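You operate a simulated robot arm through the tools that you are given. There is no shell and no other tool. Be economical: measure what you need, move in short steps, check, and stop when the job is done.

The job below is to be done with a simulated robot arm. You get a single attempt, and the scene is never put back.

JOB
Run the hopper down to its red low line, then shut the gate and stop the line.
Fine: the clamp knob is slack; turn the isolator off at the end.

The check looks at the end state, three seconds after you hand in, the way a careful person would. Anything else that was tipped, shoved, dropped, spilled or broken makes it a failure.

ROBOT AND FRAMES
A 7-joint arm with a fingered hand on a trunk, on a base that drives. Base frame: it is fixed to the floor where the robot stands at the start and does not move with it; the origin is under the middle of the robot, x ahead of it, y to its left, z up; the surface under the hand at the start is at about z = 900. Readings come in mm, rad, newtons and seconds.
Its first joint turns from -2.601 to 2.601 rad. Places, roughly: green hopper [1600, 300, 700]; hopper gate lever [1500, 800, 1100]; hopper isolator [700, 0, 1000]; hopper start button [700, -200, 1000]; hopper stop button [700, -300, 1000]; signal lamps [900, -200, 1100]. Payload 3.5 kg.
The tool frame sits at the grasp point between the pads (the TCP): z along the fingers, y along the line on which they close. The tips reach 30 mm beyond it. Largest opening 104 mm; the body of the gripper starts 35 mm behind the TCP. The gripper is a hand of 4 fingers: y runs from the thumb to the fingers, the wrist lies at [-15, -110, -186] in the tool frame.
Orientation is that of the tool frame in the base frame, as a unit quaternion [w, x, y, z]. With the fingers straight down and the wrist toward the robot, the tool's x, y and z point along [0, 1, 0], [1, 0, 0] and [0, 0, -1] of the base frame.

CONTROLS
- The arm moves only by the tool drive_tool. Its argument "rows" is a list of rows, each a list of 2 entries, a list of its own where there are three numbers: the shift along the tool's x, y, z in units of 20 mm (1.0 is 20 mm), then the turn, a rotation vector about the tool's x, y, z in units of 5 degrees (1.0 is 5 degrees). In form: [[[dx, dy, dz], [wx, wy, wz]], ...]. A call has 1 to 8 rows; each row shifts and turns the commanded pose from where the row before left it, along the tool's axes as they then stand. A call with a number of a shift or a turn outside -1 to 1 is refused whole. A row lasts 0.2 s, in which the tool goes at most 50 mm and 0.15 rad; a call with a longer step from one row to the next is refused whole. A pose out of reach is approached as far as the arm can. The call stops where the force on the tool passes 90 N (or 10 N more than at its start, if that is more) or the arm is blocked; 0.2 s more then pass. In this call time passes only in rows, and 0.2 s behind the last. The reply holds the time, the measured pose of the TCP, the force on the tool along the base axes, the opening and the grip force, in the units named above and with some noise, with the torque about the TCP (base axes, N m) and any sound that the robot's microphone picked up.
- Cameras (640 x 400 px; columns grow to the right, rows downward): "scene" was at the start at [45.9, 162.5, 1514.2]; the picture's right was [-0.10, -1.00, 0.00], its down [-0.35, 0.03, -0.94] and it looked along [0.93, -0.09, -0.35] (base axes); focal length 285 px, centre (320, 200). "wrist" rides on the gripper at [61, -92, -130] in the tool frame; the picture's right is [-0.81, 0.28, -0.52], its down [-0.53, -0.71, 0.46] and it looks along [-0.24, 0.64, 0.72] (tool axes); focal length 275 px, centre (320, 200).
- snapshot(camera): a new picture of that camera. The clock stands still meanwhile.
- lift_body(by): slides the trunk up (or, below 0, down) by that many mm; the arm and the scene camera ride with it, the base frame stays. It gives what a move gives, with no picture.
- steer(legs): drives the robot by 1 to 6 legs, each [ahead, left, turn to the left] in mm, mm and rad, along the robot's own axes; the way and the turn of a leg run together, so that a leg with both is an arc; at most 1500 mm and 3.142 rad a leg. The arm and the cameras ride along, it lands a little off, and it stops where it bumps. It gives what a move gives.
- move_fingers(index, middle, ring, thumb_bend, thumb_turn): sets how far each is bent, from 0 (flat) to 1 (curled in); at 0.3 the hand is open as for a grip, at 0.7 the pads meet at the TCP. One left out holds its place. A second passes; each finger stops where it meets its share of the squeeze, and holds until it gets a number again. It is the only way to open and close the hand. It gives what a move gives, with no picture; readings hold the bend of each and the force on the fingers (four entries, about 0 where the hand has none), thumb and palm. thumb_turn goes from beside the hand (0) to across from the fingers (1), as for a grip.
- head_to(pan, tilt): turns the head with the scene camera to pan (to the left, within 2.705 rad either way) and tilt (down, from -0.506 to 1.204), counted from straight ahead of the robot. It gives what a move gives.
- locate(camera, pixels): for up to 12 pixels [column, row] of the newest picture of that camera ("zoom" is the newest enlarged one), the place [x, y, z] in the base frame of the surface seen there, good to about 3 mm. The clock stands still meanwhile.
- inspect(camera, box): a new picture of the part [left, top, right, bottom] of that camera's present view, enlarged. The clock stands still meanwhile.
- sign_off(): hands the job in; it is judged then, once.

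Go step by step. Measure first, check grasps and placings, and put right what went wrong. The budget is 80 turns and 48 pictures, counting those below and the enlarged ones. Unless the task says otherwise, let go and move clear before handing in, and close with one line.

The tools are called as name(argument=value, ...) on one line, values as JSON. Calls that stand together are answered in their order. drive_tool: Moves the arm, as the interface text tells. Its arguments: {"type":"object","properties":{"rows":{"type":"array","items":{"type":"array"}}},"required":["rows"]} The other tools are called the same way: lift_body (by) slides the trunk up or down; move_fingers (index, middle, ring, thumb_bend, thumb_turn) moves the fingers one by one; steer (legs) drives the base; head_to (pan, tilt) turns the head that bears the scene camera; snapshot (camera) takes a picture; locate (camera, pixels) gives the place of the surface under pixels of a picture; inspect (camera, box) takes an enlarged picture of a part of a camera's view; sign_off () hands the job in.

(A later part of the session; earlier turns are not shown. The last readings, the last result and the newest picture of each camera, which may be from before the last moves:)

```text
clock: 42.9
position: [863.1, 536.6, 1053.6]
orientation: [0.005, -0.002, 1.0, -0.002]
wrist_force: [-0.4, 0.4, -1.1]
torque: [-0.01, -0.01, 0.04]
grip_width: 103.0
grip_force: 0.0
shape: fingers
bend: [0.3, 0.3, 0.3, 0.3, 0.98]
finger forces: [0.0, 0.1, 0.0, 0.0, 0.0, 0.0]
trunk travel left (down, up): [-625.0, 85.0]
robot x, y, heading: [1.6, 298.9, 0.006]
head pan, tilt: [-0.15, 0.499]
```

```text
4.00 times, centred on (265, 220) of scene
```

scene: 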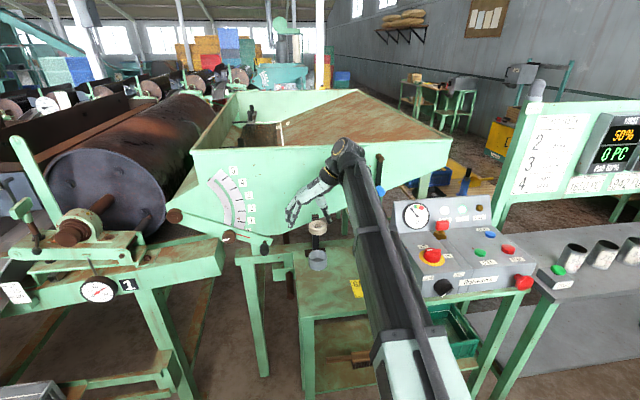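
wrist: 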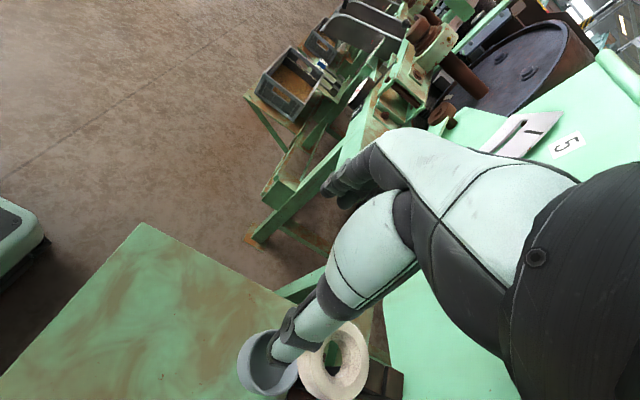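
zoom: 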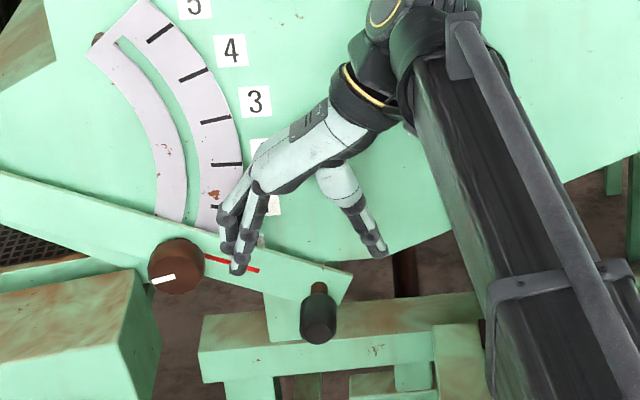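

The fingers and thumb straddle the handle; the fingers come close to the clamp knob, so I'll shift 10 mm right, descend and close.

drive_tool(rows=[[[0, -0.6, 0], [0, 0, 0]], [[0, 0, 1], [0, 0, 0]], [[0, 0, 1], [0, 0, 0]], [[0, 0, 1], [0, 0, 0]], [[0, 0, 1], [0, 0, 0]], [[0, 0.3, 0.75], [0, 0, 0]]])

move_fingers(index=0.66, middle=0.66, ring=0.66, thumb_bend=0.66)

inspect(camera="scene", box=[200, 170, 330, 270])

```text
clock: 44.3
position: [865.3, 528.1, 959.5]
orientation: [0.005, -0.001, 1.0, -0.003]
wrist_force: [-0.1, -0.2, -0.4]
torque: [0.01, 0.03, 0.02]
grip_width: 103.0
grip_force: 0.1
shape: fingers
bend: [0.3, 0.3, 0.3, 0.3, 0.98]
finger forces: [0.1, 0.1, 0.0, 0.0, 0.0, 0.0]
trunk travel left (down, up): [-625.0, 85.0]
robot x, y, heading: [-1.8, 305.6, 0.007]
head pan, tilt: [-0.15, 0.499]
```

```text
clock: 45.3
position: [864.6, 530.4, 959.5]
orientation: [0.005, -0.001, 1.0, -0.004]
wrist_force: [-2.3, 12.9, -2.0]
torque: [0.17, 0.11, 0.3]
grip_width: 13.1
grip_force: 5.8
shape: fingers
bend: [0.65, 0.62, 0.6, 0.66, 0.98]
finger forces: [2.0, 3.7, 6.3, 0.0, 0.1, 0.0]
trunk travel left (down, up): [-625.0, 85.0]
robot x, y, heading: [-2.6, 306.1, -0.0]
head pan, tilt: [-0.15, 0.499]
```

```text
4.00 times, centred on (265, 220) of scene
```

zoom: 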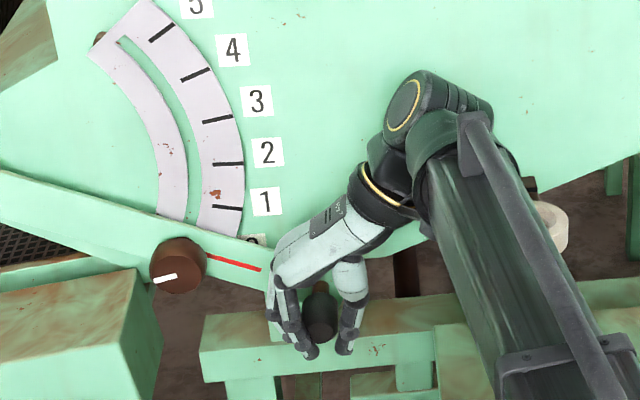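

The fingers hook around the handle. I'll raise the lever along its arc (pivot about y 823, z 1094) toward mark 3.

drive_tool(rows=[[[0, -0.38, -0.84], [0, 0, 0]], [[0, -0.33, -0.86], [0, 0, 0]], [[0, -0.27, -0.84], [0, 0, 0]], [[0, -0.23, -0.89], [0, 0, 0]], [[0, -0.18, -0.9], [0, 0, 0]], [[0, -0.12, -0.91], [0, 0, 0]], [[0, -0.08, -0.88], [0, 0, 0]], [[0, -0.02, -0.92], [0, 0, 0]]])

snapshot(camera="scene")

```text
clock: 47.1
position: [864.5, 498.9, 1100.2]
orientation: [0.005, 0.0, 1.0, -0.002]
wrist_force: [-0.9, 1.4, -11.4]
torque: [-0.14, 0.21, 0.12]
grip_width: 10.5
grip_force: 5.9
shape: fingers
bend: [0.66, 0.65, 0.63, 0.66, 0.98]
finger forces: [1.9, 3.4, 6.4, 0.0, 0.0, 0.0]
trunk travel left (down, up): [-625.0, 85.0]
robot x, y, heading: [0.9, 303.3, 0.002]
head pan, tilt: [-0.15, 0.499]
```

```text
16 pictures are left
```

scene: 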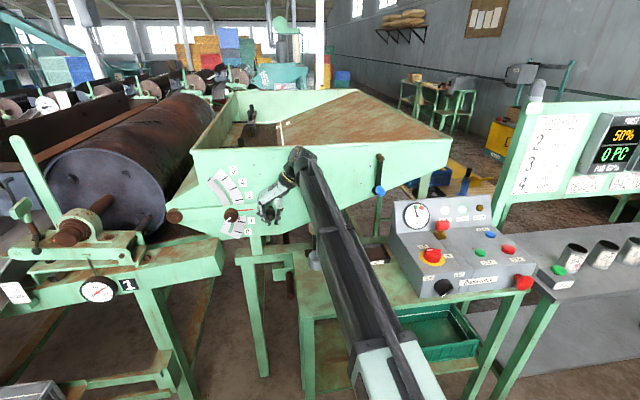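

The lever is now between marks 2 and 3 at scene (232,215). I'll hold it there for a few seconds and check the hopper level and lamps.

drive_tool(rows=[[[0, 0, -0.5], [0, 0, 0]], [[0, 0, 0], [0, 0, 0]], [[0, 0, 0], [0, 0, 0]], [[0, 0, 0], [0, 0, 0]], [[0, 0, 0], [0, 0, 0]], [[0, 0, 0], [0, 0, 0]], [[0, 0, 0], [0, 0, 0]], [[0, 0, 0], [0, 0, 0]]])

inspect(camera="scene", box=[210, 85, 530, 285])

locate(camera="zoom", pixels=[[120, 95], [130, 110], [110, 85], [60, 95], [140, 100], [145, 85]])

```text
clock: 48.9
position: [863.5, 499.1, 1109.1]
orientation: [0.005, 0.0, 1.0, -0.004]
wrist_force: [1.1, 4.0, -6.9]
torque: [-0.05, 0.14, 0.09]
grip_width: 10.9
grip_force: 4.2
shape: fingers
bend: [0.66, 0.65, 0.63, 0.66, 0.98]
finger forces: [0.5, 2.6, 5.7, 0.1, 0.0, 0.0]
trunk travel left (down, up): [-625.0, 85.0]
robot x, y, heading: [-3.2, 305.2, -0.008]
head pan, tilt: [-0.15, 0.499]
```

```text
2.00 times, centred on (370, 185) of scene
```

zoom: 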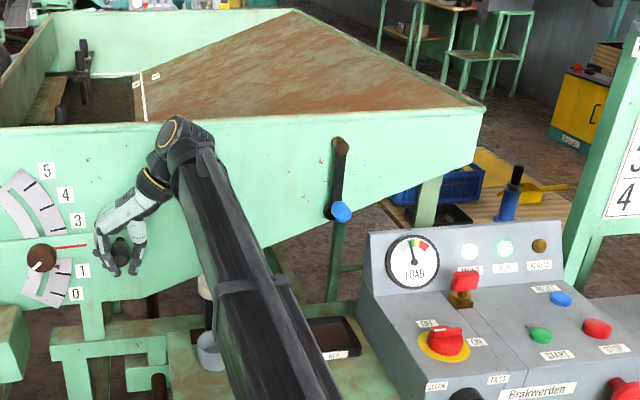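

```text
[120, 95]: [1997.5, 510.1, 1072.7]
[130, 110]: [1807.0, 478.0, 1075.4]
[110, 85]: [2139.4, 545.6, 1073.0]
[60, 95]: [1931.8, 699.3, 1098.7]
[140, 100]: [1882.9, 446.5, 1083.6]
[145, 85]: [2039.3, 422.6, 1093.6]
```

The pointer is near mark 2, the LOAD needle is in the green, and MAINS and RUN are lit. I'll hold about 9 s to see the drain rate.

drive_tool(rows=[[[0, 0, 0], [0, 0, 0]], [[0, 0, 0], [0, 0, 0]], [[0, 0, 0], [0, 0, 0]], [[0, 0, 0], [0, 0, 0]], [[0, 0, 0], [0, 0, 0]], [[0, 0, 0], [0, 0, 0]], [[0, 0, 0], [0, 0, 0]], [[0, 0, 0], [0, 0, 0]]])

drive_tool(rows=[[[0, 0, 0], [0, 0, 0]], [[0, 0, 0], [0, 0, 0]], [[0, 0, 0], [0, 0, 0]], [[0, 0, 0], [0, 0, 0]], [[0, 0, 0], [0, 0, 0]], [[0, 0, 0], [0, 0, 0]], [[0, 0, 0], [0, 0, 0]], [[0, 0, 0], [0, 0, 0]]])

drive_tool(rows=[[[0, 0, 0], [0, 0, 0]], [[0, 0, 0], [0, 0, 0]], [[0, 0, 0], [0, 0, 0]], [[0, 0, 0], [0, 0, 0]], [[0, 0, 0], [0, 0, 0]], [[0, 0, 0], [0, 0, 0]], [[0, 0, 0], [0, 0, 0]], [[0, 0, 0], [0, 0, 0]]])

inspect(camera="scene", box=[210, 80, 310, 155])

locate(camera="zoom", pixels=[[380, 250], [420, 210], [350, 190], [420, 180], [440, 250]])

```text
clock: 50.7
position: [864.4, 499.5, 1110.1]
orientation: [0.006, 0.0, 1.0, -0.003]
wrist_force: [2.1, 3.9, -6.9]
torque: [-0.04, 0.16, 0.04]
grip_width: 11.0
grip_force: 4.4
shape: fingers
bend: [0.66, 0.65, 0.62, 0.66, 0.98]
finger forces: [0.5, 2.4, 5.6, 0.0, 0.0, 0.1]
trunk travel left (down, up): [-625.0, 85.0]
robot x, y, heading: [0.6, 302.7, -0.001]
head pan, tilt: [-0.15, 0.499]
```

```text
clock: 52.5
position: [864.4, 499.4, 1109.2]
orientation: [0.005, -0.001, 1.0, -0.002]
wrist_force: [1.6, 4.0, -7.2]
torque: [-0.06, 0.12, 0.06]
grip_width: 11.0
grip_force: 4.1
shape: fingers
bend: [0.66, 0.65, 0.62, 0.66, 0.98]
finger forces: [0.4, 2.4, 5.6, 0.0, 0.0, 0.0]
trunk travel left (down, up): [-625.0, 85.0]
robot x, y, heading: [-0.7, 303.2, 0.006]
head pan, tilt: [-0.15, 0.499]
```

```text
clock: 54.3
position: [863.3, 498.8, 1109.9]
orientation: [0.006, 0.0, 1.0, -0.003]
wrist_force: [1.6, 3.9, -6.8]
torque: [-0.06, 0.17, 0.07]
grip_width: 11.1
grip_force: 4.3
shape: fingers
bend: [0.66, 0.65, 0.62, 0.66, 0.98]
finger forces: [0.5, 2.5, 5.7, 0.0, 0.1, 0.0]
trunk travel left (down, up): [-625.0, 85.0]
robot x, y, heading: [-1.5, 303.7, 0.003]
head pan, tilt: [-0.15, 0.499]
```

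```text
5.33 times, centred on (260, 118) of scene
```

zoom: 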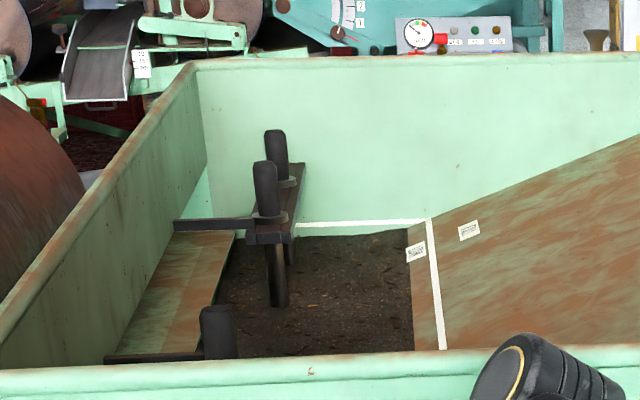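

```text
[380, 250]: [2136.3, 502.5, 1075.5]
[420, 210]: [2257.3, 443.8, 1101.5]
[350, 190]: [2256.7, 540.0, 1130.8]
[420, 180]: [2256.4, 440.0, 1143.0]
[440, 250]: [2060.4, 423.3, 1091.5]
```

The level reads about 1070–1075, and the LOW label at zoom (416,250) sits at the material's edge, so the red line should be just under it. I'll zoom tightly there to watch.

inspect(camera="scene", box=[262, 115, 302, 147])

locate(camera="zoom", pixels=[[275, 180], [200, 150], [150, 250], [265, 260], [330, 200], [420, 200], [275, 330], [230, 300], [430, 190], [295, 200]])

```text
12.50 times, centred on (282, 131) of scene
```

zoom: 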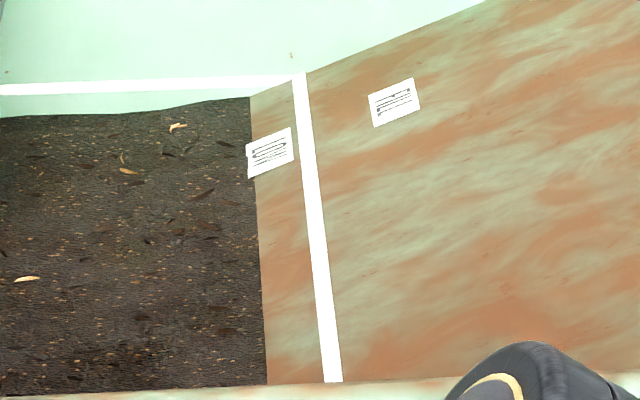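

```text
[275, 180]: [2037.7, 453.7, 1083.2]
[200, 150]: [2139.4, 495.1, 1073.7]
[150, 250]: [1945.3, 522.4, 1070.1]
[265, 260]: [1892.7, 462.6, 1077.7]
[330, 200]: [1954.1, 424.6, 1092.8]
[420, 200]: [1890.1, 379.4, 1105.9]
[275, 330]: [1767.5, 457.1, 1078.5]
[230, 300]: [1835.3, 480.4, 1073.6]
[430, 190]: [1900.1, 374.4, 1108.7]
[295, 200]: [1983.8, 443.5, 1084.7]
```

The surface edge is at y≈465, z≈1077 on the slope. By the label spacing the red line should be around y≈498 (z≈1065), so I'll hold the gate and keep draining.

drive_tool(rows=[[[0, 0, 0], [0, 0, 0]], [[0, 0, 0], [0, 0, 0]], [[0, 0, 0], [0, 0, 0]], [[0, 0, 0], [0, 0, 0]], [[0, 0, 0], [0, 0, 0]], [[0, 0, 0], [0, 0, 0]], [[0, 0, 0], [0, 0, 0]], [[0, 0, 0], [0, 0, 0]]])

drive_tool(rows=[[[0, 0, 0], [0, 0, 0]], [[0, 0, 0], [0, 0, 0]], [[0, 0, 0], [0, 0, 0]], [[0, 0, 0], [0, 0, 0]], [[0, 0, 0], [0, 0, 0]], [[0, 0, 0], [0, 0, 0]], [[0, 0, 0], [0, 0, 0]], [[0, 0, 0], [0, 0, 0]]])

drive_tool(rows=[[[0, 0, 0], [0, 0, 0]], [[0, 0, 0], [0, 0, 0]], [[0, 0, 0], [0, 0, 0]], [[0, 0, 0], [0, 0, 0]], [[0, 0, 0], [0, 0, 0]], [[0, 0, 0], [0, 0, 0]], [[0, 0, 0], [0, 0, 0]], [[0, 0, 0], [0, 0, 0]]])

drive_tool(rows=[[[0, 0, 0], [0, 0, 0]], [[0, 0, 0], [0, 0, 0]], [[0, 0, 0], [0, 0, 0]], [[0, 0, 0], [0, 0, 0]], [[0, 0, 0], [0, 0, 0]], [[0, 0, 0], [0, 0, 0]], [[0, 0, 0], [0, 0, 0]], [[0, 0, 0], [0, 0, 0]]])

inspect(camera="scene", box=[262, 115, 302, 147])

```text
clock: 56.1
position: [863.6, 499.2, 1110.9]
orientation: [0.005, 0.0, 1.0, -0.003]
wrist_force: [1.3, 4.3, -7.5]
torque: [-0.07, 0.15, 0.08]
grip_width: 10.8
grip_force: 4.6
shape: fingers
bend: [0.66, 0.65, 0.62, 0.66, 0.98]
finger forces: [0.4, 2.5, 5.7, 0.1, 0.0, 0.0]
trunk travel left (down, up): [-625.0, 85.0]
robot x, y, heading: [1.7, 307.3, -0.007]
head pan, tilt: [-0.15, 0.499]
```

```text
clock: 57.9
position: [863.4, 499.2, 1109.5]
orientation: [0.005, -0.001, 1.0, -0.004]
wrist_force: [1.1, 4.9, -6.3]
torque: [-0.02, 0.15, 0.07]
grip_width: 11.1
grip_force: 4.7
shape: fingers
bend: [0.66, 0.65, 0.62, 0.66, 0.98]
finger forces: [0.5, 2.4, 5.8, 0.1, 0.0, 0.1]
trunk travel left (down, up): [-625.0, 85.0]
robot x, y, heading: [-1.1, 306.7, 0.003]
head pan, tilt: [-0.15, 0.499]
```

```text
clock: 59.7
position: [863.4, 499.3, 1109.7]
orientation: [0.005, 0.0, 1.0, -0.004]
wrist_force: [1.4, 4.5, -7.1]
torque: [-0.06, 0.16, 0.07]
grip_width: 10.8
grip_force: 4.8
shape: fingers
bend: [0.66, 0.65, 0.62, 0.66, 0.98]
finger forces: [0.4, 2.6, 5.7, 0.0, 0.1, 0.0]
trunk travel left (down, up): [-625.0, 85.0]
robot x, y, heading: [-1.0, 306.8, -0.002]
head pan, tilt: [-0.15, 0.499]
```

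```text
clock: 61.5
position: [864.0, 498.8, 1110.4]
orientation: [0.006, 0.0, 1.0, -0.003]
wrist_force: [1.2, 3.9, -7.3]
torque: [-0.04, 0.14, 0.07]
grip_width: 10.9
grip_force: 4.2
shape: fingers
bend: [0.66, 0.65, 0.62, 0.66, 0.98]
finger forces: [0.5, 2.5, 5.7, 0.1, 0.0, 0.0]
trunk travel left (down, up): [-625.0, 85.0]
robot x, y, heading: [-0.6, 301.7, 0.002]
head pan, tilt: [-0.15, 0.499]
```

```text
12.50 times, centred on (282, 131) of scene
```

zoom: 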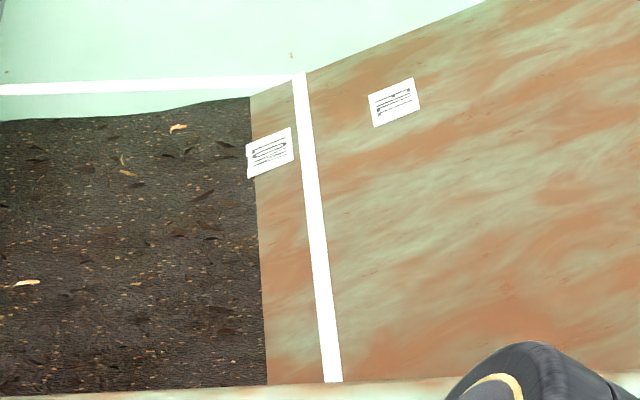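

In 7 s the left side dropped a few px (116→121), about 3 mm, so draining is slow. I'll raise the lever to mark 3 and check the LOAD gauge.

drive_tool(rows=[[[0, 0.02, -0.9], [0, 0, 0]], [[0, 0.06, -0.9], [0, 0, 0]], [[0, 0.12, -0.9], [0, 0, 0]], [[0, 0, 0], [0, 0, 0]], [[0, 0, 0], [0, 0, 0]], [[0, 0, 0], [0, 0, 0]], [[0, 0, 0], [0, 0, 0]], [[0, 0, 0], [0, 0, 0]]])

inspect(camera="scene", box=[200, 80, 480, 255])

```text
clock: 63.3
position: [862.7, 502.3, 1164.9]
orientation: [0.005, 0.0, 1.0, -0.003]
wrist_force: [3.0, 10.7, -7.9]
torque: [0.02, 0.12, 0.18]
grip_width: 12.0
grip_force: 6.4
shape: fingers
bend: [0.66, 0.62, 0.6, 0.66, 0.98]
finger forces: [0.7, 4.6, 7.8, 0.1, 0.1, 0.0]
trunk travel left (down, up): [-625.0, 85.0]
robot x, y, heading: [0.8, 303.5, 0.002]
head pan, tilt: [-0.15, 0.499]
```

```text
2.29 times, centred on (340, 168) of scene
```

zoom: 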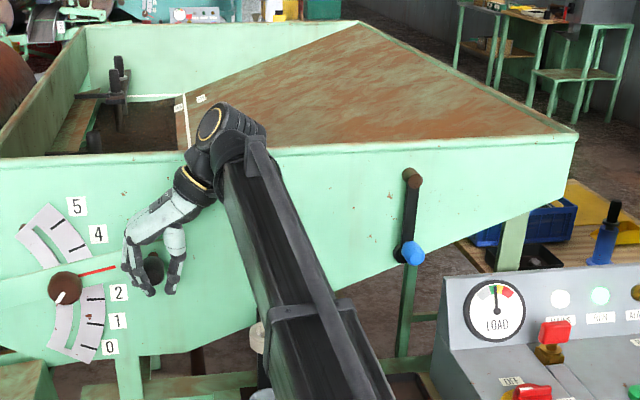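

The lever is at mark 3 and the LOAD needle is upright, still in the green. I'll hold and drain about 11 s more, then check.

drive_tool(rows=[[[0, 0, 0], [0, 0, 0]], [[0, 0, 0], [0, 0, 0]], [[0, 0, 0], [0, 0, 0]], [[0, 0, 0], [0, 0, 0]], [[0, 0, 0], [0, 0, 0]], [[0, 0, 0], [0, 0, 0]], [[0, 0, 0], [0, 0, 0]], [[0, 0, 0], [0, 0, 0]]])

drive_tool(rows=[[[0, 0, 0], [0, 0, 0]], [[0, 0, 0], [0, 0, 0]], [[0, 0, 0], [0, 0, 0]], [[0, 0, 0], [0, 0, 0]], [[0, 0, 0], [0, 0, 0]], [[0, 0, 0], [0, 0, 0]], [[0, 0, 0], [0, 0, 0]], [[0, 0, 0], [0, 0, 0]]])

drive_tool(rows=[[[0, 0, 0], [0, 0, 0]], [[0, 0, 0], [0, 0, 0]], [[0, 0, 0], [0, 0, 0]], [[0, 0, 0], [0, 0, 0]], [[0, 0, 0], [0, 0, 0]], [[0, 0, 0], [0, 0, 0]], [[0, 0, 0], [0, 0, 0]], [[0, 0, 0], [0, 0, 0]]])

drive_tool(rows=[[[0, 0, 0], [0, 0, 0]], [[0, 0, 0], [0, 0, 0]], [[0, 0, 0], [0, 0, 0]], [[0, 0, 0], [0, 0, 0]], [[0, 0, 0], [0, 0, 0]], [[0, 0, 0], [0, 0, 0]], [[0, 0, 0], [0, 0, 0]], [[0, 0, 0], [0, 0, 0]]])

drive_tool(rows=[[[0, 0, 0], [0, 0, 0]], [[0, 0, 0], [0, 0, 0]], [[0, 0, 0], [0, 0, 0]], [[0, 0, 0], [0, 0, 0]], [[0, 0, 0], [0, 0, 0]], [[0, 0, 0], [0, 0, 0]], [[0, 0, 0], [0, 0, 0]], [[0, 0, 0], [0, 0, 0]]])

drive_tool(rows=[[[0, 0, 0], [0, 0, 0]], [[0, 0, 0], [0, 0, 0]], [[0, 0, 0], [0, 0, 0]], [[0, 0, 0], [0, 0, 0]], [[0, 0, 0], [0, 0, 0]], [[0, 0, 0], [0, 0, 0]], [[0, 0, 0], [0, 0, 0]], [[0, 0, 0], [0, 0, 0]]])

inspect(camera="scene", box=[238, 112, 298, 150])

locate(camera="zoom", pixels=[[250, 200], [150, 200], [350, 150], [410, 200], [430, 120], [300, 130]])

```text
clock: 65.1
position: [863.3, 502.4, 1163.8]
orientation: [0.006, 0.0, 1.0, -0.003]
wrist_force: [3.0, 9.9, -6.7]
torque: [0.03, 0.09, 0.14]
grip_width: 11.7
grip_force: 6.5
shape: fingers
bend: [0.66, 0.62, 0.6, 0.66, 0.98]
finger forces: [0.5, 4.3, 7.6, 0.1, 0.0, 0.1]
trunk travel left (down, up): [-625.0, 85.0]
robot x, y, heading: [0.3, 306.3, 0.002]
head pan, tilt: [-0.15, 0.499]
```

```text
clock: 66.9
position: [863.3, 502.4, 1164.0]
orientation: [0.005, 0.0, 1.0, -0.003]
wrist_force: [2.2, 11.0, -8.2]
torque: [0.02, 0.12, 0.15]
grip_width: 11.5
grip_force: 6.1
shape: fingers
bend: [0.66, 0.62, 0.6, 0.66, 0.98]
finger forces: [0.5, 4.7, 7.7, 0.0, 0.0, 0.1]
trunk travel left (down, up): [-625.0, 85.0]
robot x, y, heading: [-1.3, 305.6, -0.002]
head pan, tilt: [-0.15, 0.499]
```

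```text
clock: 68.7
position: [863.0, 502.6, 1163.2]
orientation: [0.005, 0.0, 1.0, -0.004]
wrist_force: [2.3, 10.3, -7.0]
torque: [0.0, 0.15, 0.17]
grip_width: 11.7
grip_force: 6.7
shape: fingers
bend: [0.66, 0.62, 0.6, 0.66, 0.98]
finger forces: [0.4, 4.6, 7.9, 0.0, 0.0, 0.1]
trunk travel left (down, up): [-625.0, 85.0]
robot x, y, heading: [1.0, 302.9, 0.003]
head pan, tilt: [-0.15, 0.499]
```

```text
clock: 70.5
position: [863.8, 503.2, 1164.2]
orientation: [0.005, 0.0, 1.0, -0.004]
wrist_force: [3.5, 10.6, -8.0]
torque: [0.01, 0.11, 0.17]
grip_width: 11.6
grip_force: 6.0
shape: fingers
bend: [0.66, 0.62, 0.6, 0.66, 0.98]
finger forces: [0.4, 4.9, 8.0, 0.0, 0.1, 0.1]
trunk travel left (down, up): [-625.0, 85.0]
robot x, y, heading: [0.0, 302.8, -0.002]
head pan, tilt: [-0.15, 0.499]
```

```text
clock: 72.3
position: [862.6, 502.9, 1163.5]
orientation: [0.005, -0.001, 1.0, -0.004]
wrist_force: [2.3, 9.7, -7.9]
torque: [-0.03, 0.16, 0.19]
grip_width: 11.7
grip_force: 6.1
shape: fingers
bend: [0.66, 0.62, 0.6, 0.66, 0.98]
finger forces: [0.5, 5.0, 7.9, 0.1, 0.0, 0.0]
trunk travel left (down, up): [-625.0, 85.0]
robot x, y, heading: [-2.6, 307.7, -0.003]
head pan, tilt: [-0.15, 0.499]
```

```text
clock: 74.1
position: [863.8, 503.1, 1163.5]
orientation: [0.006, 0.0, 1.0, -0.004]
wrist_force: [2.8, 10.9, -8.6]
torque: [-0.05, 0.17, 0.2]
grip_width: 11.5
grip_force: 7.1
shape: fingers
bend: [0.66, 0.62, 0.6, 0.66, 0.98]
finger forces: [0.5, 5.0, 8.1, 0.0, 0.0, 0.0]
trunk travel left (down, up): [-625.0, 85.0]
robot x, y, heading: [5.3, 302.3, 0.001]
head pan, tilt: [-0.15, 0.499]
```

```text
10.53 times, centred on (268, 131) of scene
```

zoom: 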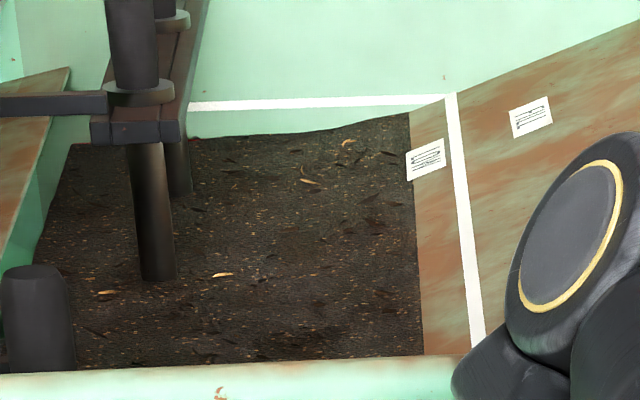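

```text
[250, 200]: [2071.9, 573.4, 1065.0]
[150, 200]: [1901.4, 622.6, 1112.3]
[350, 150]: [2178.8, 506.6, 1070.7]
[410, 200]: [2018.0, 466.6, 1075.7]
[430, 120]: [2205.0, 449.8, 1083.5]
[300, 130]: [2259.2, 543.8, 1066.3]
```

A hint of red shows at zoom (190,136) on the far wall, right at the surface's left end. I'll enlarge that.

inspect(camera="scene", box=[252, 116, 282, 136])

locate(camera="zoom", pixels=[[70, 185], [80, 190], [70, 130], [90, 195], [200, 188], [300, 165], [480, 140], [200, 125], [500, 105]])

```text
16.00 times, centred on (267, 126) of scene
```

zoom: 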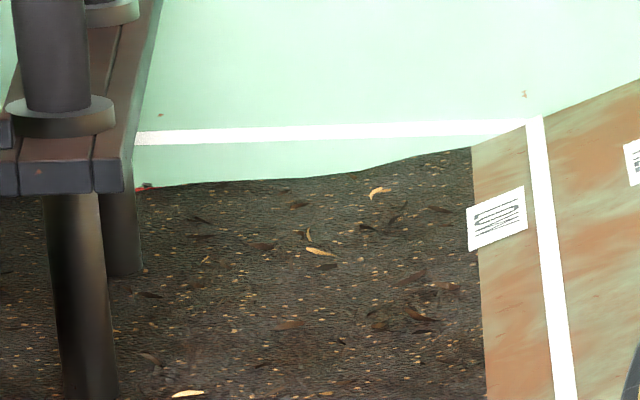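

```text
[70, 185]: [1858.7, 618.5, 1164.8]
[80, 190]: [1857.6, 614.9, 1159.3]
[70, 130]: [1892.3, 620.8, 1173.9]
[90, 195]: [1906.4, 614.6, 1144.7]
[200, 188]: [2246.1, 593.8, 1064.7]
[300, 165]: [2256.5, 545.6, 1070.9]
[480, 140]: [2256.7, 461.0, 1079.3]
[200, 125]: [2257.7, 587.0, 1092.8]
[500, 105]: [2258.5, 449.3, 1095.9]
```

Red is just emerging at zoom (145,187), while the rest of the surface is still above it. I'll drain about 9 s more at mark 3 and recheck.

drive_tool(rows=[[[0, 0, 0], [0, 0, 0]], [[0, 0, 0], [0, 0, 0]], [[0, 0, 0], [0, 0, 0]], [[0, 0, 0], [0, 0, 0]], [[0, 0, 0], [0, 0, 0]], [[0, 0, 0], [0, 0, 0]], [[0, 0, 0], [0, 0, 0]], [[0, 0, 0], [0, 0, 0]]])

drive_tool(rows=[[[0, 0, 0], [0, 0, 0]], [[0, 0, 0], [0, 0, 0]], [[0, 0, 0], [0, 0, 0]], [[0, 0, 0], [0, 0, 0]], [[0, 0, 0], [0, 0, 0]], [[0, 0, 0], [0, 0, 0]], [[0, 0, 0], [0, 0, 0]], [[0, 0, 0], [0, 0, 0]]])

drive_tool(rows=[[[0, 0, 0], [0, 0, 0]], [[0, 0, 0], [0, 0, 0]], [[0, 0, 0], [0, 0, 0]], [[0, 0, 0], [0, 0, 0]], [[0, 0, 0], [0, 0, 0]], [[0, 0, 0], [0, 0, 0]], [[0, 0, 0], [0, 0, 0]], [[0, 0, 0], [0, 0, 0]]])

drive_tool(rows=[[[0, 0, 0], [0, 0, 0]], [[0, 0, 0], [0, 0, 0]], [[0, 0, 0], [0, 0, 0]], [[0, 0, 0], [0, 0, 0]], [[0, 0, 0], [0, 0, 0]], [[0, 0, 0], [0, 0, 0]], [[0, 0, 0], [0, 0, 0]], [[0, 0, 0], [0, 0, 0]]])

drive_tool(rows=[[[0, 0, 0], [0, 0, 0]], [[0, 0, 0], [0, 0, 0]], [[0, 0, 0], [0, 0, 0]], [[0, 0, 0], [0, 0, 0]], [[0, 0, 0], [0, 0, 0]], [[0, 0, 0], [0, 0, 0]], [[0, 0, 0], [0, 0, 0]], [[0, 0, 0], [0, 0, 0]]])

inspect(camera="scene", box=[252, 116, 282, 136])

```text
clock: 75.9
position: [862.5, 502.5, 1163.4]
orientation: [0.005, 0.0, 1.0, -0.004]
wrist_force: [2.7, 10.3, -8.5]
torque: [0.04, 0.16, 0.18]
grip_width: 11.2
grip_force: 6.9
shape: fingers
bend: [0.66, 0.62, 0.6, 0.66, 0.98]
finger forces: [0.6, 5.1, 8.1, 0.0, 0.0, 0.1]
trunk travel left (down, up): [-625.0, 85.0]
robot x, y, heading: [-0.9, 307.3, -0.0]
head pan, tilt: [-0.15, 0.499]
```

```text
clock: 77.7
position: [862.2, 502.9, 1163.7]
orientation: [0.005, -0.001, 1.0, -0.003]
wrist_force: [1.5, 10.4, -8.6]
torque: [0.01, 0.19, 0.18]
grip_width: 11.3
grip_force: 6.8
shape: fingers
bend: [0.66, 0.62, 0.6, 0.66, 0.98]
finger forces: [0.4, 5.2, 8.3, 0.0, 0.1, 0.0]
trunk travel left (down, up): [-625.0, 85.0]
robot x, y, heading: [0.4, 306.2, 0.004]
head pan, tilt: [-0.15, 0.499]
```

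```text
clock: 79.5
position: [862.5, 503.3, 1163.9]
orientation: [0.005, 0.0, 1.0, -0.003]
wrist_force: [2.1, 10.8, -9.9]
torque: [-0.01, 0.16, 0.19]
grip_width: 11.7
grip_force: 6.9
shape: fingers
bend: [0.66, 0.62, 0.6, 0.66, 0.98]
finger forces: [0.4, 5.2, 8.2, 0.0, 0.0, 0.0]
trunk travel left (down, up): [-625.0, 85.0]
robot x, y, heading: [0.8, 300.3, -0.004]
head pan, tilt: [-0.15, 0.499]
```

```text
clock: 81.3
position: [862.8, 503.0, 1163.3]
orientation: [0.005, 0.0, 1.0, -0.003]
wrist_force: [1.5, 10.8, -8.6]
torque: [-0.04, 0.19, 0.22]
grip_width: 11.3
grip_force: 7.3
shape: fingers
bend: [0.66, 0.62, 0.6, 0.66, 0.98]
finger forces: [0.5, 5.2, 8.2, 0.0, 0.0, 0.0]
trunk travel left (down, up): [-625.0, 85.0]
robot x, y, heading: [-0.3, 304.6, -0.001]
head pan, tilt: [-0.15, 0.499]
```

```text
clock: 83.1
position: [863.6, 501.8, 1164.2]
orientation: [0.005, 0.0, 1.0, -0.003]
wrist_force: [1.5, 10.1, -8.1]
torque: [0.0, 0.21, 0.24]
grip_width: 11.5
grip_force: 7.4
shape: fingers
bend: [0.66, 0.62, 0.6, 0.66, 0.98]
finger forces: [0.4, 5.3, 8.1, 0.1, 0.0, 0.0]
trunk travel left (down, up): [-625.0, 85.0]
robot x, y, heading: [2.1, 301.6, 0.0]
head pan, tilt: [-0.15, 0.499]
```

```text
16.00 times, centred on (267, 126) of scene
```

zoom: 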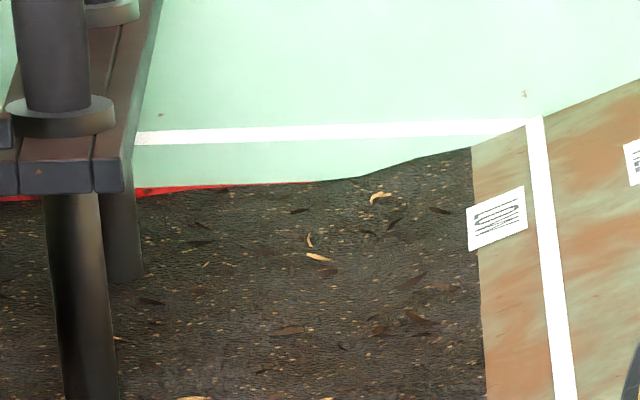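

Red now shows on the far wall from zoom x 0 to 330: the surface is just at the line's top edge. I'll hold 3.6 s more, then run the lever back down to 0 along its arc.

drive_tool(rows=[[[0, 0, 0], [0, 0, 0]], [[0, 0, 0], [0, 0, 0]], [[0, 0, 0], [0, 0, 0]], [[0, 0, 0], [0, 0, 0]], [[0, 0, 0], [0, 0, 0]], [[0, 0, 0], [0, 0, 0]], [[0, 0, 0], [0, 0, 0]], [[0, 0, 0], [0, 0, 0]]])

drive_tool(rows=[[[0, 0, 0], [0, 0, 0]], [[0, 0, 0], [0, 0, 0]], [[0, 0, 0], [0, 0, 0]], [[0, 0, 0], [0, 0, 0]], [[0, -0.12, 0.9], [0, 0, 0]], [[0, -0.06, 0.9], [0, 0, 0]], [[0, -0.02, 0.9], [0, 0, 0]], [[0, 0, 0.5], [0, 0, 0]]])

drive_tool(rows=[[[0, 0.02, 0.92], [0, 0, 0]], [[0, 0.08, 0.88], [0, 0, 0]], [[0, 0.12, 0.91], [0, 0, 0]], [[0, 0.18, 0.9], [0, 0, 0]], [[0, 0.23, 0.89], [0, 0, 0]], [[0, 0.27, 0.84], [0, 0, 0]], [[0, 0.33, 0.86], [0, 0, 0]], [[0, 0.38, 0.84], [0, 0, 0]]])

inspect(camera="scene", box=[200, 110, 300, 260])

```text
clock: 84.9
position: [863.3, 501.9, 1162.8]
orientation: [0.005, 0.0, 1.0, -0.003]
wrist_force: [1.7, 10.1, -9.3]
torque: [0.03, 0.2, 0.21]
grip_width: 11.4
grip_force: 7.5
shape: fingers
bend: [0.66, 0.62, 0.6, 0.66, 0.98]
finger forces: [0.5, 5.3, 8.2, 0.1, 0.0, 0.0]
trunk travel left (down, up): [-625.0, 85.0]
robot x, y, heading: [-1.4, 303.4, 0.0]
head pan, tilt: [-0.15, 0.499]
```

```text
clock: 86.7
position: [863.3, 497.8, 1098.5]
orientation: [0.006, 0.0, 1.0, -0.003]
wrist_force: [-1.1, 2.9, 0.2]
torque: [-0.08, -0.04, 0.1]
grip_width: 11.2
grip_force: 1.9
shape: fingers
bend: [0.66, 0.66, 0.65, 0.66, 0.98]
finger forces: [0.0, 0.0, 2.4, 0.0, 0.1, 0.0]
trunk travel left (down, up): [-625.0, 85.0]
robot x, y, heading: [-0.5, 304.6, 0.001]
head pan, tilt: [-0.15, 0.499]
```

```text
clock: 88.5
position: [862.5, 526.2, 958.2]
orientation: [0.004, 0.0, 1.0, -0.002]
wrist_force: [-18.5, -17.5, -6.1]
torque: [1.06, -0.94, -0.49]
grip_width: 16.4
grip_force: 10.5
shape: fingers
bend: [0.66, 0.66, 0.66, 0.65, 0.95]
finger forces: [0.0, 0.0, 0.0, 0.0, 21.1, 0.0]
trunk travel left (down, up): [-625.0, 85.0]
robot x, y, heading: [-2.2, 304.7, -0.005]
head pan, tilt: [-0.15, 0.499]
```

```text
2.67 times, centred on (250, 185) of scene
```

zoom: 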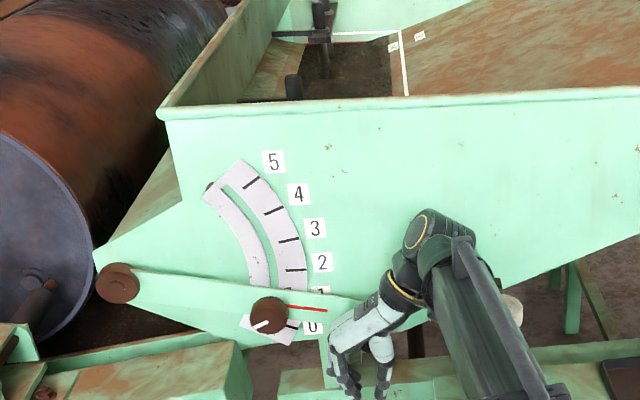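

The lever stopped between 0 and 1 (zoom pointer (305,308)) because the fingers slid past the handle. I'll keep pushing down along the arc and check.

drive_tool(rows=[[[0, 0.25, 0.5], [0, 0, 0]], [[0, 0.25, 0.5], [0, 0, 0]], [[0, 0.2, 0.5], [0, 0, 0]]])

inspect(camera="scene", box=[210, 190, 310, 260])

```text
clock: 89.3
position: [861.8, 541.6, 930.9]
orientation: [0.005, 0.0, 1.0, -0.003]
wrist_force: [-27.6, -17.6, -6.4]
torque: [1.23, -1.54, -0.82]
grip_width: 14.6
grip_force: 14.4
shape: fingers
bend: [0.66, 0.66, 0.66, 0.65, 0.93]
finger forces: [0.0, 0.0, 0.0, 0.0, 28.5, 0.0]
trunk travel left (down, up): [-625.0, 85.0]
robot x, y, heading: [-1.4, 304.9, -0.001]
head pan, tilt: [-0.15, 0.499]
```

```text
5.71 times, centred on (260, 225) of scene
```

zoom: 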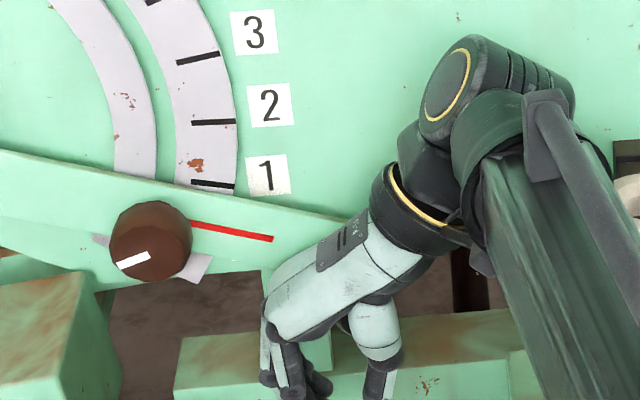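

Nearly shut; the pointer slope is still about 2° short of the original. I'll push about 20 mm further.

drive_tool(rows=[[[0, 0.2, 0.5], [0, 0, 0]], [[0, 0.2, 0.5], [0, 0, 0]]])

inspect(camera="scene", box=[210, 115, 310, 260])

```text
clock: 89.9
position: [862.6, 549.2, 910.5]
orientation: [0.005, 0.0, 1.0, -0.002]
wrist_force: [-30.2, -16.8, -6.9]
torque: [1.23, -1.69, -0.86]
grip_width: 14.2
grip_force: 15.2
shape: fingers
bend: [0.66, 0.66, 0.66, 0.65, 0.93]
finger forces: [0.1, 0.0, 0.0, 0.1, 30.2, 0.0]
trunk travel left (down, up): [-625.0, 85.0]
robot x, y, heading: [0.3, 303.1, 0.004]
head pan, tilt: [-0.15, 0.499]
```

```text
2.76 times, centred on (260, 188) of scene
```

zoom: 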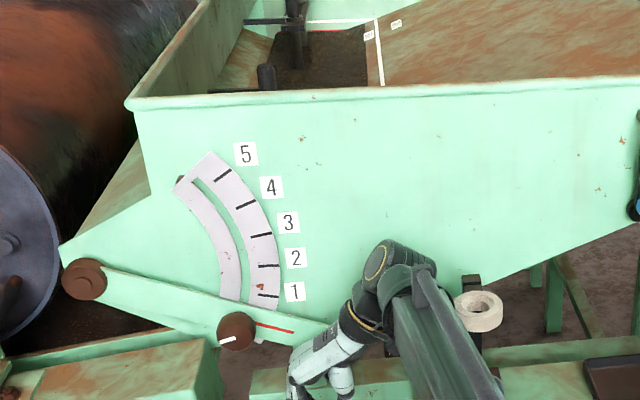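

The knob centre has come to scene row 235.1 against 236.5 when shut. I'll push further in small rows, watching for the stop.

drive_tool(rows=[[[0, 0.15, 0.4], [0, 0, 0]], [[0, 0.15, 0.4], [0, 0, 0]]])

drive_tool(rows=[[[0, 0.1, 0.3], [0, 0, 0]]])

```text
clock: 90.5
position: [863.4, 555.2, 896.4]
orientation: [0.007, -0.001, 1.0, -0.002]
wrist_force: [-27.5, -14.9, 8.7]
torque: [0.65, -1.54, -0.79]
grip_width: 13.5
grip_force: 13.6
shape: fingers
bend: [0.66, 0.66, 0.66, 0.65, 0.94]
finger forces: [0.0, 0.0, 0.0, 0.0, 27.6, 0.1]
trunk travel left (down, up): [-625.0, 85.0]
robot x, y, heading: [-3.6, 304.8, -0.004]
head pan, tilt: [-0.15, 0.499]
```

```text
clock: 90.9
position: [861.7, 559.9, 890.2]
orientation: [0.006, -0.001, 1.0, -0.002]
wrist_force: [-22.3, -7.1, 17.0]
torque: [-0.13, -1.26, -0.64]
grip_width: 12.9
grip_force: 11.9
shape: fingers
bend: [0.66, 0.66, 0.66, 0.65, 0.95]
finger forces: [0.0, 0.0, 0.0, 0.0, 22.8, 0.7]
trunk travel left (down, up): [-625.0, 85.0]
robot x, y, heading: [6.8, 304.0, -0.001]
head pan, tilt: [-0.15, 0.499]
```

The vertical force rose to +17 N, so the lever is at its stop. I'll open the hand, back straight out toward the robot and check lever and level.

move_fingers(index=0.3, middle=0.3, ring=0.3, thumb_bend=0.3, thumb_turn=0.98)

drive_tool(rows=[[[0, 0, -0.3], [0, 0, 0]], [[1, 0, 0], [0, 0, 0]], [[1, 0, 0], [0, 0, 0]], [[1, 0, 0], [0, 0, 0]], [[1, 0, 0], [0, 0, 0]], [[0.8, 0, 0], [0, 0, 0]]])

inspect(camera="scene", box=[200, 112, 300, 260])

```text
clock: 91.9
position: [862.0, 562.0, 889.3]
orientation: [0.006, -0.001, 1.0, -0.004]
wrist_force: [-24.1, 17.3, 7.5]
torque: [-1.17, -1.42, -0.69]
grip_width: 100.0
grip_force: 14.0
shape: fingers
bend: [0.3, 0.3, 0.3, 0.31, 0.94]
finger forces: [0.1, 0.0, 0.0, 0.0, 23.5, 3.3]
trunk travel left (down, up): [-625.0, 85.0]
robot x, y, heading: [2.2, 298.7, 0.004]
head pan, tilt: [-0.15, 0.499]
```

```text
clock: 93.3
position: [768.8, 559.3, 892.1]
orientation: [0.005, 0.0, 1.0, -0.003]
wrist_force: [-0.3, -0.2, -0.1]
torque: [-0.01, 0.03, -0.01]
grip_width: 102.9
grip_force: 0.0
shape: fingers
bend: [0.3, 0.3, 0.3, 0.3, 0.95]
finger forces: [0.0, 0.1, 0.1, 0.1, 0.0, 0.0]
trunk travel left (down, up): [-625.0, 85.0]
robot x, y, heading: [-1.0, 303.2, -0.001]
head pan, tilt: [-0.15, 0.499]
```

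```text
2.70 times, centred on (250, 186) of scene
```

zoom: 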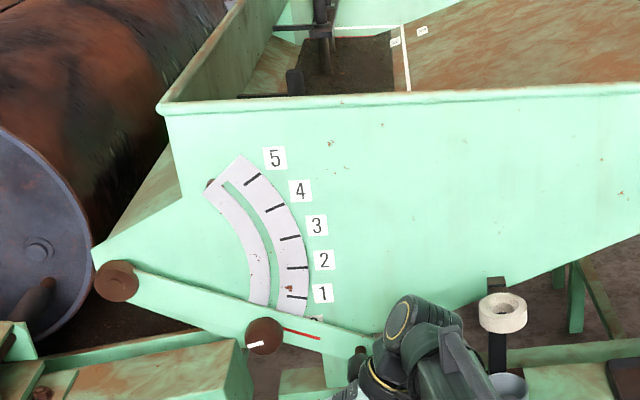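

The knob is at scene row 236.4, as at the start, so the gate is shut. One tight look at the level.

inspect(camera="scene", box=[252, 116, 282, 136])

locate(camera="zoom", pixels=[[220, 300], [300, 230], [180, 230], [350, 300], [420, 250], [200, 196], [200, 125]])

```text
16.00 times, centred on (267, 126) of scene
```

zoom: 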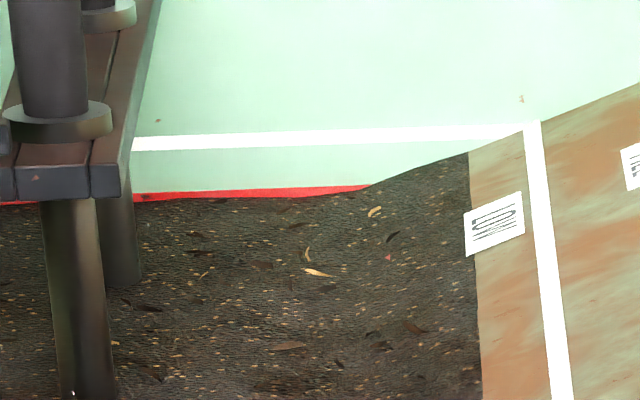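

```text
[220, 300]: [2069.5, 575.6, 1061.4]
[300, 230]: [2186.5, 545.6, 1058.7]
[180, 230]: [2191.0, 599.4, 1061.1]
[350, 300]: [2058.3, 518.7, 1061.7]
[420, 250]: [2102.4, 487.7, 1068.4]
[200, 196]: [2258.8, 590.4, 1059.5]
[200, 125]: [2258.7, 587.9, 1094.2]
```

The surface (about z 1060) now lies along the red line at zoom row 195. Next I'll rise clear and travel back over to STOP at (678, -254).

drive_tool(rows=[[[0, 0, -1], [0, 0, 0]], [[0, 0, -1], [0, 0, 0]], [[0, 0, -1], [0, 0, 0]], [[0, 0, -1], [0, 0, 0]], [[0, 0, -1], [0, 0, 0]], [[0, 0, -1], [0, 0, 0]], [[0, 0, -1], [0, 0, 0]], [[0, 0, -1], [0, 0, 0]]])

drive_tool(rows=[[[0, 0, -1], [0, 0, 0]], [[0, 0, -1], [0, 0, 0]], [[0, 0, -1], [0, 0, 0]], [[0, 0, -1], [0, 0, 0]], [[0, 0, -1], [0, 0, 0]], [[0, -1, -0.5], [0, 0, 0]], [[0, -1, 0], [0, 0, 0]], [[0, -1, 0], [0, 0, 0]]])

drive_tool(rows=[[[0, -1, 0], [0, 0, 0]], [[0, -1, 0], [0, 0, 0]], [[0, -1, 0], [0, 0, 0]], [[0, -1, 0], [0, 0, 0]], [[0, -1, 0], [0, 0, 0]], [[0, -1, 0], [0, 0, 0]], [[0, -1, 0], [0, 0, 0]], [[0, -1, 0], [0, 0, 0]]])

drive_tool(rows=[[[0, -1, 0], [0, 0, 0]], [[0, -1, 0], [0, 0, 0]], [[0, -1, 0], [0, 0, 0]], [[0.25, -0.95, 0], [0, 0, 1]], [[0.17, -0.97, 0], [0, 0, 1]], [[0.08, -0.98, 0], [0, 0, 1]], [[0, -0.98, 0], [0, 0, 1]], [[-0.09, -0.98, 0], [0, 0, 1]]])

drive_tool(rows=[[[-0.17, -0.97, 0], [0, 0, 1]], [[-0.26, -0.95, 0], [0, 0, 1]], [[-0.34, -0.92, 0], [0, 0, 1]], [[-0.42, -0.89, 0], [0, 0, 1]], [[-0.49, -0.85, 0], [0, 0, 1]], [[-0.57, -0.8, 0], [0, 0, 1]], [[-0.63, -0.75, 0], [0, 0, 1]], [[-0.7, -0.69, 0], [0, 0, 1]]])

drive_tool(rows=[[[-0.76, -0.63, 0], [0, 0, 1]], [[-0.81, -0.56, 0], [0, 0, 1]], [[-0.85, -0.49, 0], [0, 0, 1]], [[-0.89, -0.41, 0], [0, 0, 1]], [[-0.92, -0.33, 0], [0, 0, 1]], [[-1, 0, 0], [0, 0, 0]], [[-1, 0, 0], [0, 0, 0]], [[-1, 0, 0], [0, 0, 0]]])

move_fingers(index=0.7, middle=0.7, ring=0.7, thumb_bend=0.7, thumb_turn=0.98)

```text
clock: 95.1
position: [767.7, 558.8, 1051.3]
orientation: [0.005, 0.0, 1.0, -0.002]
wrist_force: [0.1, 0.0, 0.1]
torque: [0.02, 0.0, -0.01]
grip_width: 102.9
grip_force: 0.1
shape: fingers
bend: [0.3, 0.3, 0.3, 0.3, 0.95]
finger forces: [0.0, 0.0, 0.0, 0.1, 0.0, 0.0]
trunk travel left (down, up): [-625.0, 85.0]
robot x, y, heading: [-1.3, 301.7, -0.005]
head pan, tilt: [-0.15, 0.499]
```

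```text
clock: 96.9
position: [765.2, 501.4, 1161.7]
orientation: [0.005, -0.001, 1.0, -0.003]
wrist_force: [-0.5, -0.3, -0.4]
torque: [0.02, 0.01, 0.01]
grip_width: 103.2
grip_force: 0.1
shape: fingers
bend: [0.3, 0.3, 0.3, 0.3, 0.95]
finger forces: [0.0, 0.0, 0.0, 0.1, 0.1, 0.0]
trunk travel left (down, up): [-625.0, 85.0]
robot x, y, heading: [2.4, 302.2, 0.002]
head pan, tilt: [-0.15, 0.499]
```

```text
clock: 98.7
position: [764.6, 338.7, 1164.7]
orientation: [0.006, -0.001, 1.0, -0.002]
wrist_force: [5.7, 2.2, 0.2]
torque: [-0.38, 0.84, 0.41]
grip_width: 103.1
grip_force: 0.0
shape: fingers
bend: [0.3, 0.3, 0.3, 0.3, 0.95]
finger forces: [0.0, 0.0, 0.1, 0.0, 0.0, 0.1]
trunk travel left (down, up): [-625.0, 85.0]
robot x, y, heading: [0.3, 307.0, 0.002]
head pan, tilt: [-0.15, 0.499]
```

```text
clock: 100.5
position: [741.8, 184.8, 1164.5]
orientation: [0.005, 0.216, 0.976, -0.002]
wrist_force: [-0.7, -0.2, -0.5]
torque: [0.03, -0.01, -0.01]
grip_width: 103.1
grip_force: 0.1
shape: fingers
bend: [0.3, 0.3, 0.3, 0.3, 0.95]
finger forces: [0.0, 0.0, 0.1, 0.0, 0.1, 0.0]
trunk travel left (down, up): [-625.0, 85.0]
robot x, y, heading: [-2.7, 305.5, 0.0]
head pan, tilt: [-0.15, 0.499]
```

```text
clock: 102.3
position: [701.0, 31.7, 1163.9]
orientation: [0.006, 0.537, 0.843, 0.0]
wrist_force: [0.9, -0.2, 0.8]
torque: [0.02, 0.01, 0.04]
grip_width: 103.3
grip_force: 0.0
shape: fingers
bend: [0.3, 0.3, 0.3, 0.3, 0.95]
finger forces: [0.0, 0.1, 0.0, 0.1, 0.0, 0.0]
trunk travel left (down, up): [-625.0, 85.0]
robot x, y, heading: [1.9, 302.2, -0.003]
head pan, tilt: [-0.15, 0.499]
```

```text
clock: 104.1
position: [675.6, -120.0, 1164.6]
orientation: [0.006, 0.707, 0.707, 0.003]
wrist_force: [-0.2, -0.6, 0.3]
torque: [0.02, -0.01, -0.02]
grip_width: 103.1
grip_force: 0.0
shape: fingers
bend: [0.3, 0.3, 0.3, 0.3, 0.95]
finger forces: [0.0, 0.1, 0.0, 0.0, 0.0, 0.0]
trunk travel left (down, up): [-625.0, 85.0]
robot x, y, heading: [-3.4, 303.8, 0.002]
head pan, tilt: [-0.15, 0.499]
```

```text
clock: 105.1
position: [676.5, -120.7, 1164.6]
orientation: [0.006, 0.707, 0.707, 0.001]
wrist_force: [0.6, -0.1, -0.9]
torque: [0.02, -0.03, 0.02]
grip_width: 1.3
grip_force: 0.0
shape: fingers
bend: [0.7, 0.7, 0.7, 0.7, 1.0]
finger forces: [0.0, 0.1, 0.0, 0.1, 0.0, 0.0]
trunk travel left (down, up): [-625.0, 85.0]
robot x, y, heading: [-1.8, 306.0, -0.001]
head pan, tilt: [-0.15, 0.499]
```

Hand is at (676, -120, 1165) with fingers closed. A brief light contact of 6 N appeared on the way, which I'll check with a picture later. Now I'll go over STOP and press.

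drive_tool(rows=[[[-0.95, 0.02, 0], [0, 0, 0]], [[-0.95, 0.02, 0], [0, 0, 0]], [[-0.95, 0.02, 0], [0, 0, 0]], [[-0.95, 0.02, 0], [0, 0, 0]], [[-0.95, 0.02, 0], [0, 0, 0]], [[-0.95, 0.02, 0], [0, 0, 0]], [[-0.95, 0, 0], [0, 0, 0]]])

drive_tool(rows=[[[0, 0, 1], [0, 0, 0]], [[0, 0, 1], [0, 0, 0]], [[0, 0, 1], [0, 0, 0]], [[0, 0, 1], [0, 0, 0]], [[0, 0, 1], [0, 0, 0]], [[0, 0, 0.6], [0, 0, 0]]])

drive_tool(rows=[[[0, 0, 0.3], [0, 0, 0]], [[0, 0, 0.3], [0, 0, 0]], [[0, 0, 0.3], [0, 0, 0]]])

```text
clock: 106.7
position: [677.9, -254.8, 1164.7]
orientation: [0.006, 0.707, 0.707, 0.002]
wrist_force: [-0.2, 0.6, 0.8]
torque: [0.03, 0.01, 0.0]
grip_width: 1.3
grip_force: 0.0
shape: fingers
bend: [0.7, 0.7, 0.7, 0.7, 1.0]
finger forces: [0.0, 0.0, 0.1, 0.1, 0.0, 0.0]
trunk travel left (down, up): [-625.0, 85.0]
robot x, y, heading: [-0.3, 301.1, -0.001]
head pan, tilt: [-0.15, 0.499]
```

```text
clock: 108.1
position: [679.8, -255.2, 1054.6]
orientation: [0.006, 0.707, 0.707, 0.002]
wrist_force: [0.4, -0.4, 0.4]
torque: [0.01, -0.03, -0.02]
grip_width: 1.5
grip_force: 0.1
shape: fingers
bend: [0.7, 0.7, 0.7, 0.7, 1.0]
finger forces: [0.1, 0.1, 0.0, 0.0, 0.0, 0.1]
trunk travel left (down, up): [-625.0, 85.0]
robot x, y, heading: [-1.9, 300.9, -0.001]
head pan, tilt: [-0.15, 0.499]
```

```text
clock: 108.9
position: [679.9, -254.9, 1038.2]
orientation: [0.009, 0.708, 0.707, 0.003]
wrist_force: [4.5, -1.8, 18.5]
torque: [0.04, -0.32, -0.06]
grip_width: 1.3
grip_force: 9.1
shape: fingers
bend: [0.7, 0.7, 0.7, 0.7, 1.0]
finger forces: [17.7, 0.8, 0.0, 0.0, 0.0, 0.0]
trunk travel left (down, up): [-625.0, 85.0]
robot x, y, heading: [-1.4, 305.1, 0.003]
head pan, tilt: [-0.15, 0.499]
heard: click
```

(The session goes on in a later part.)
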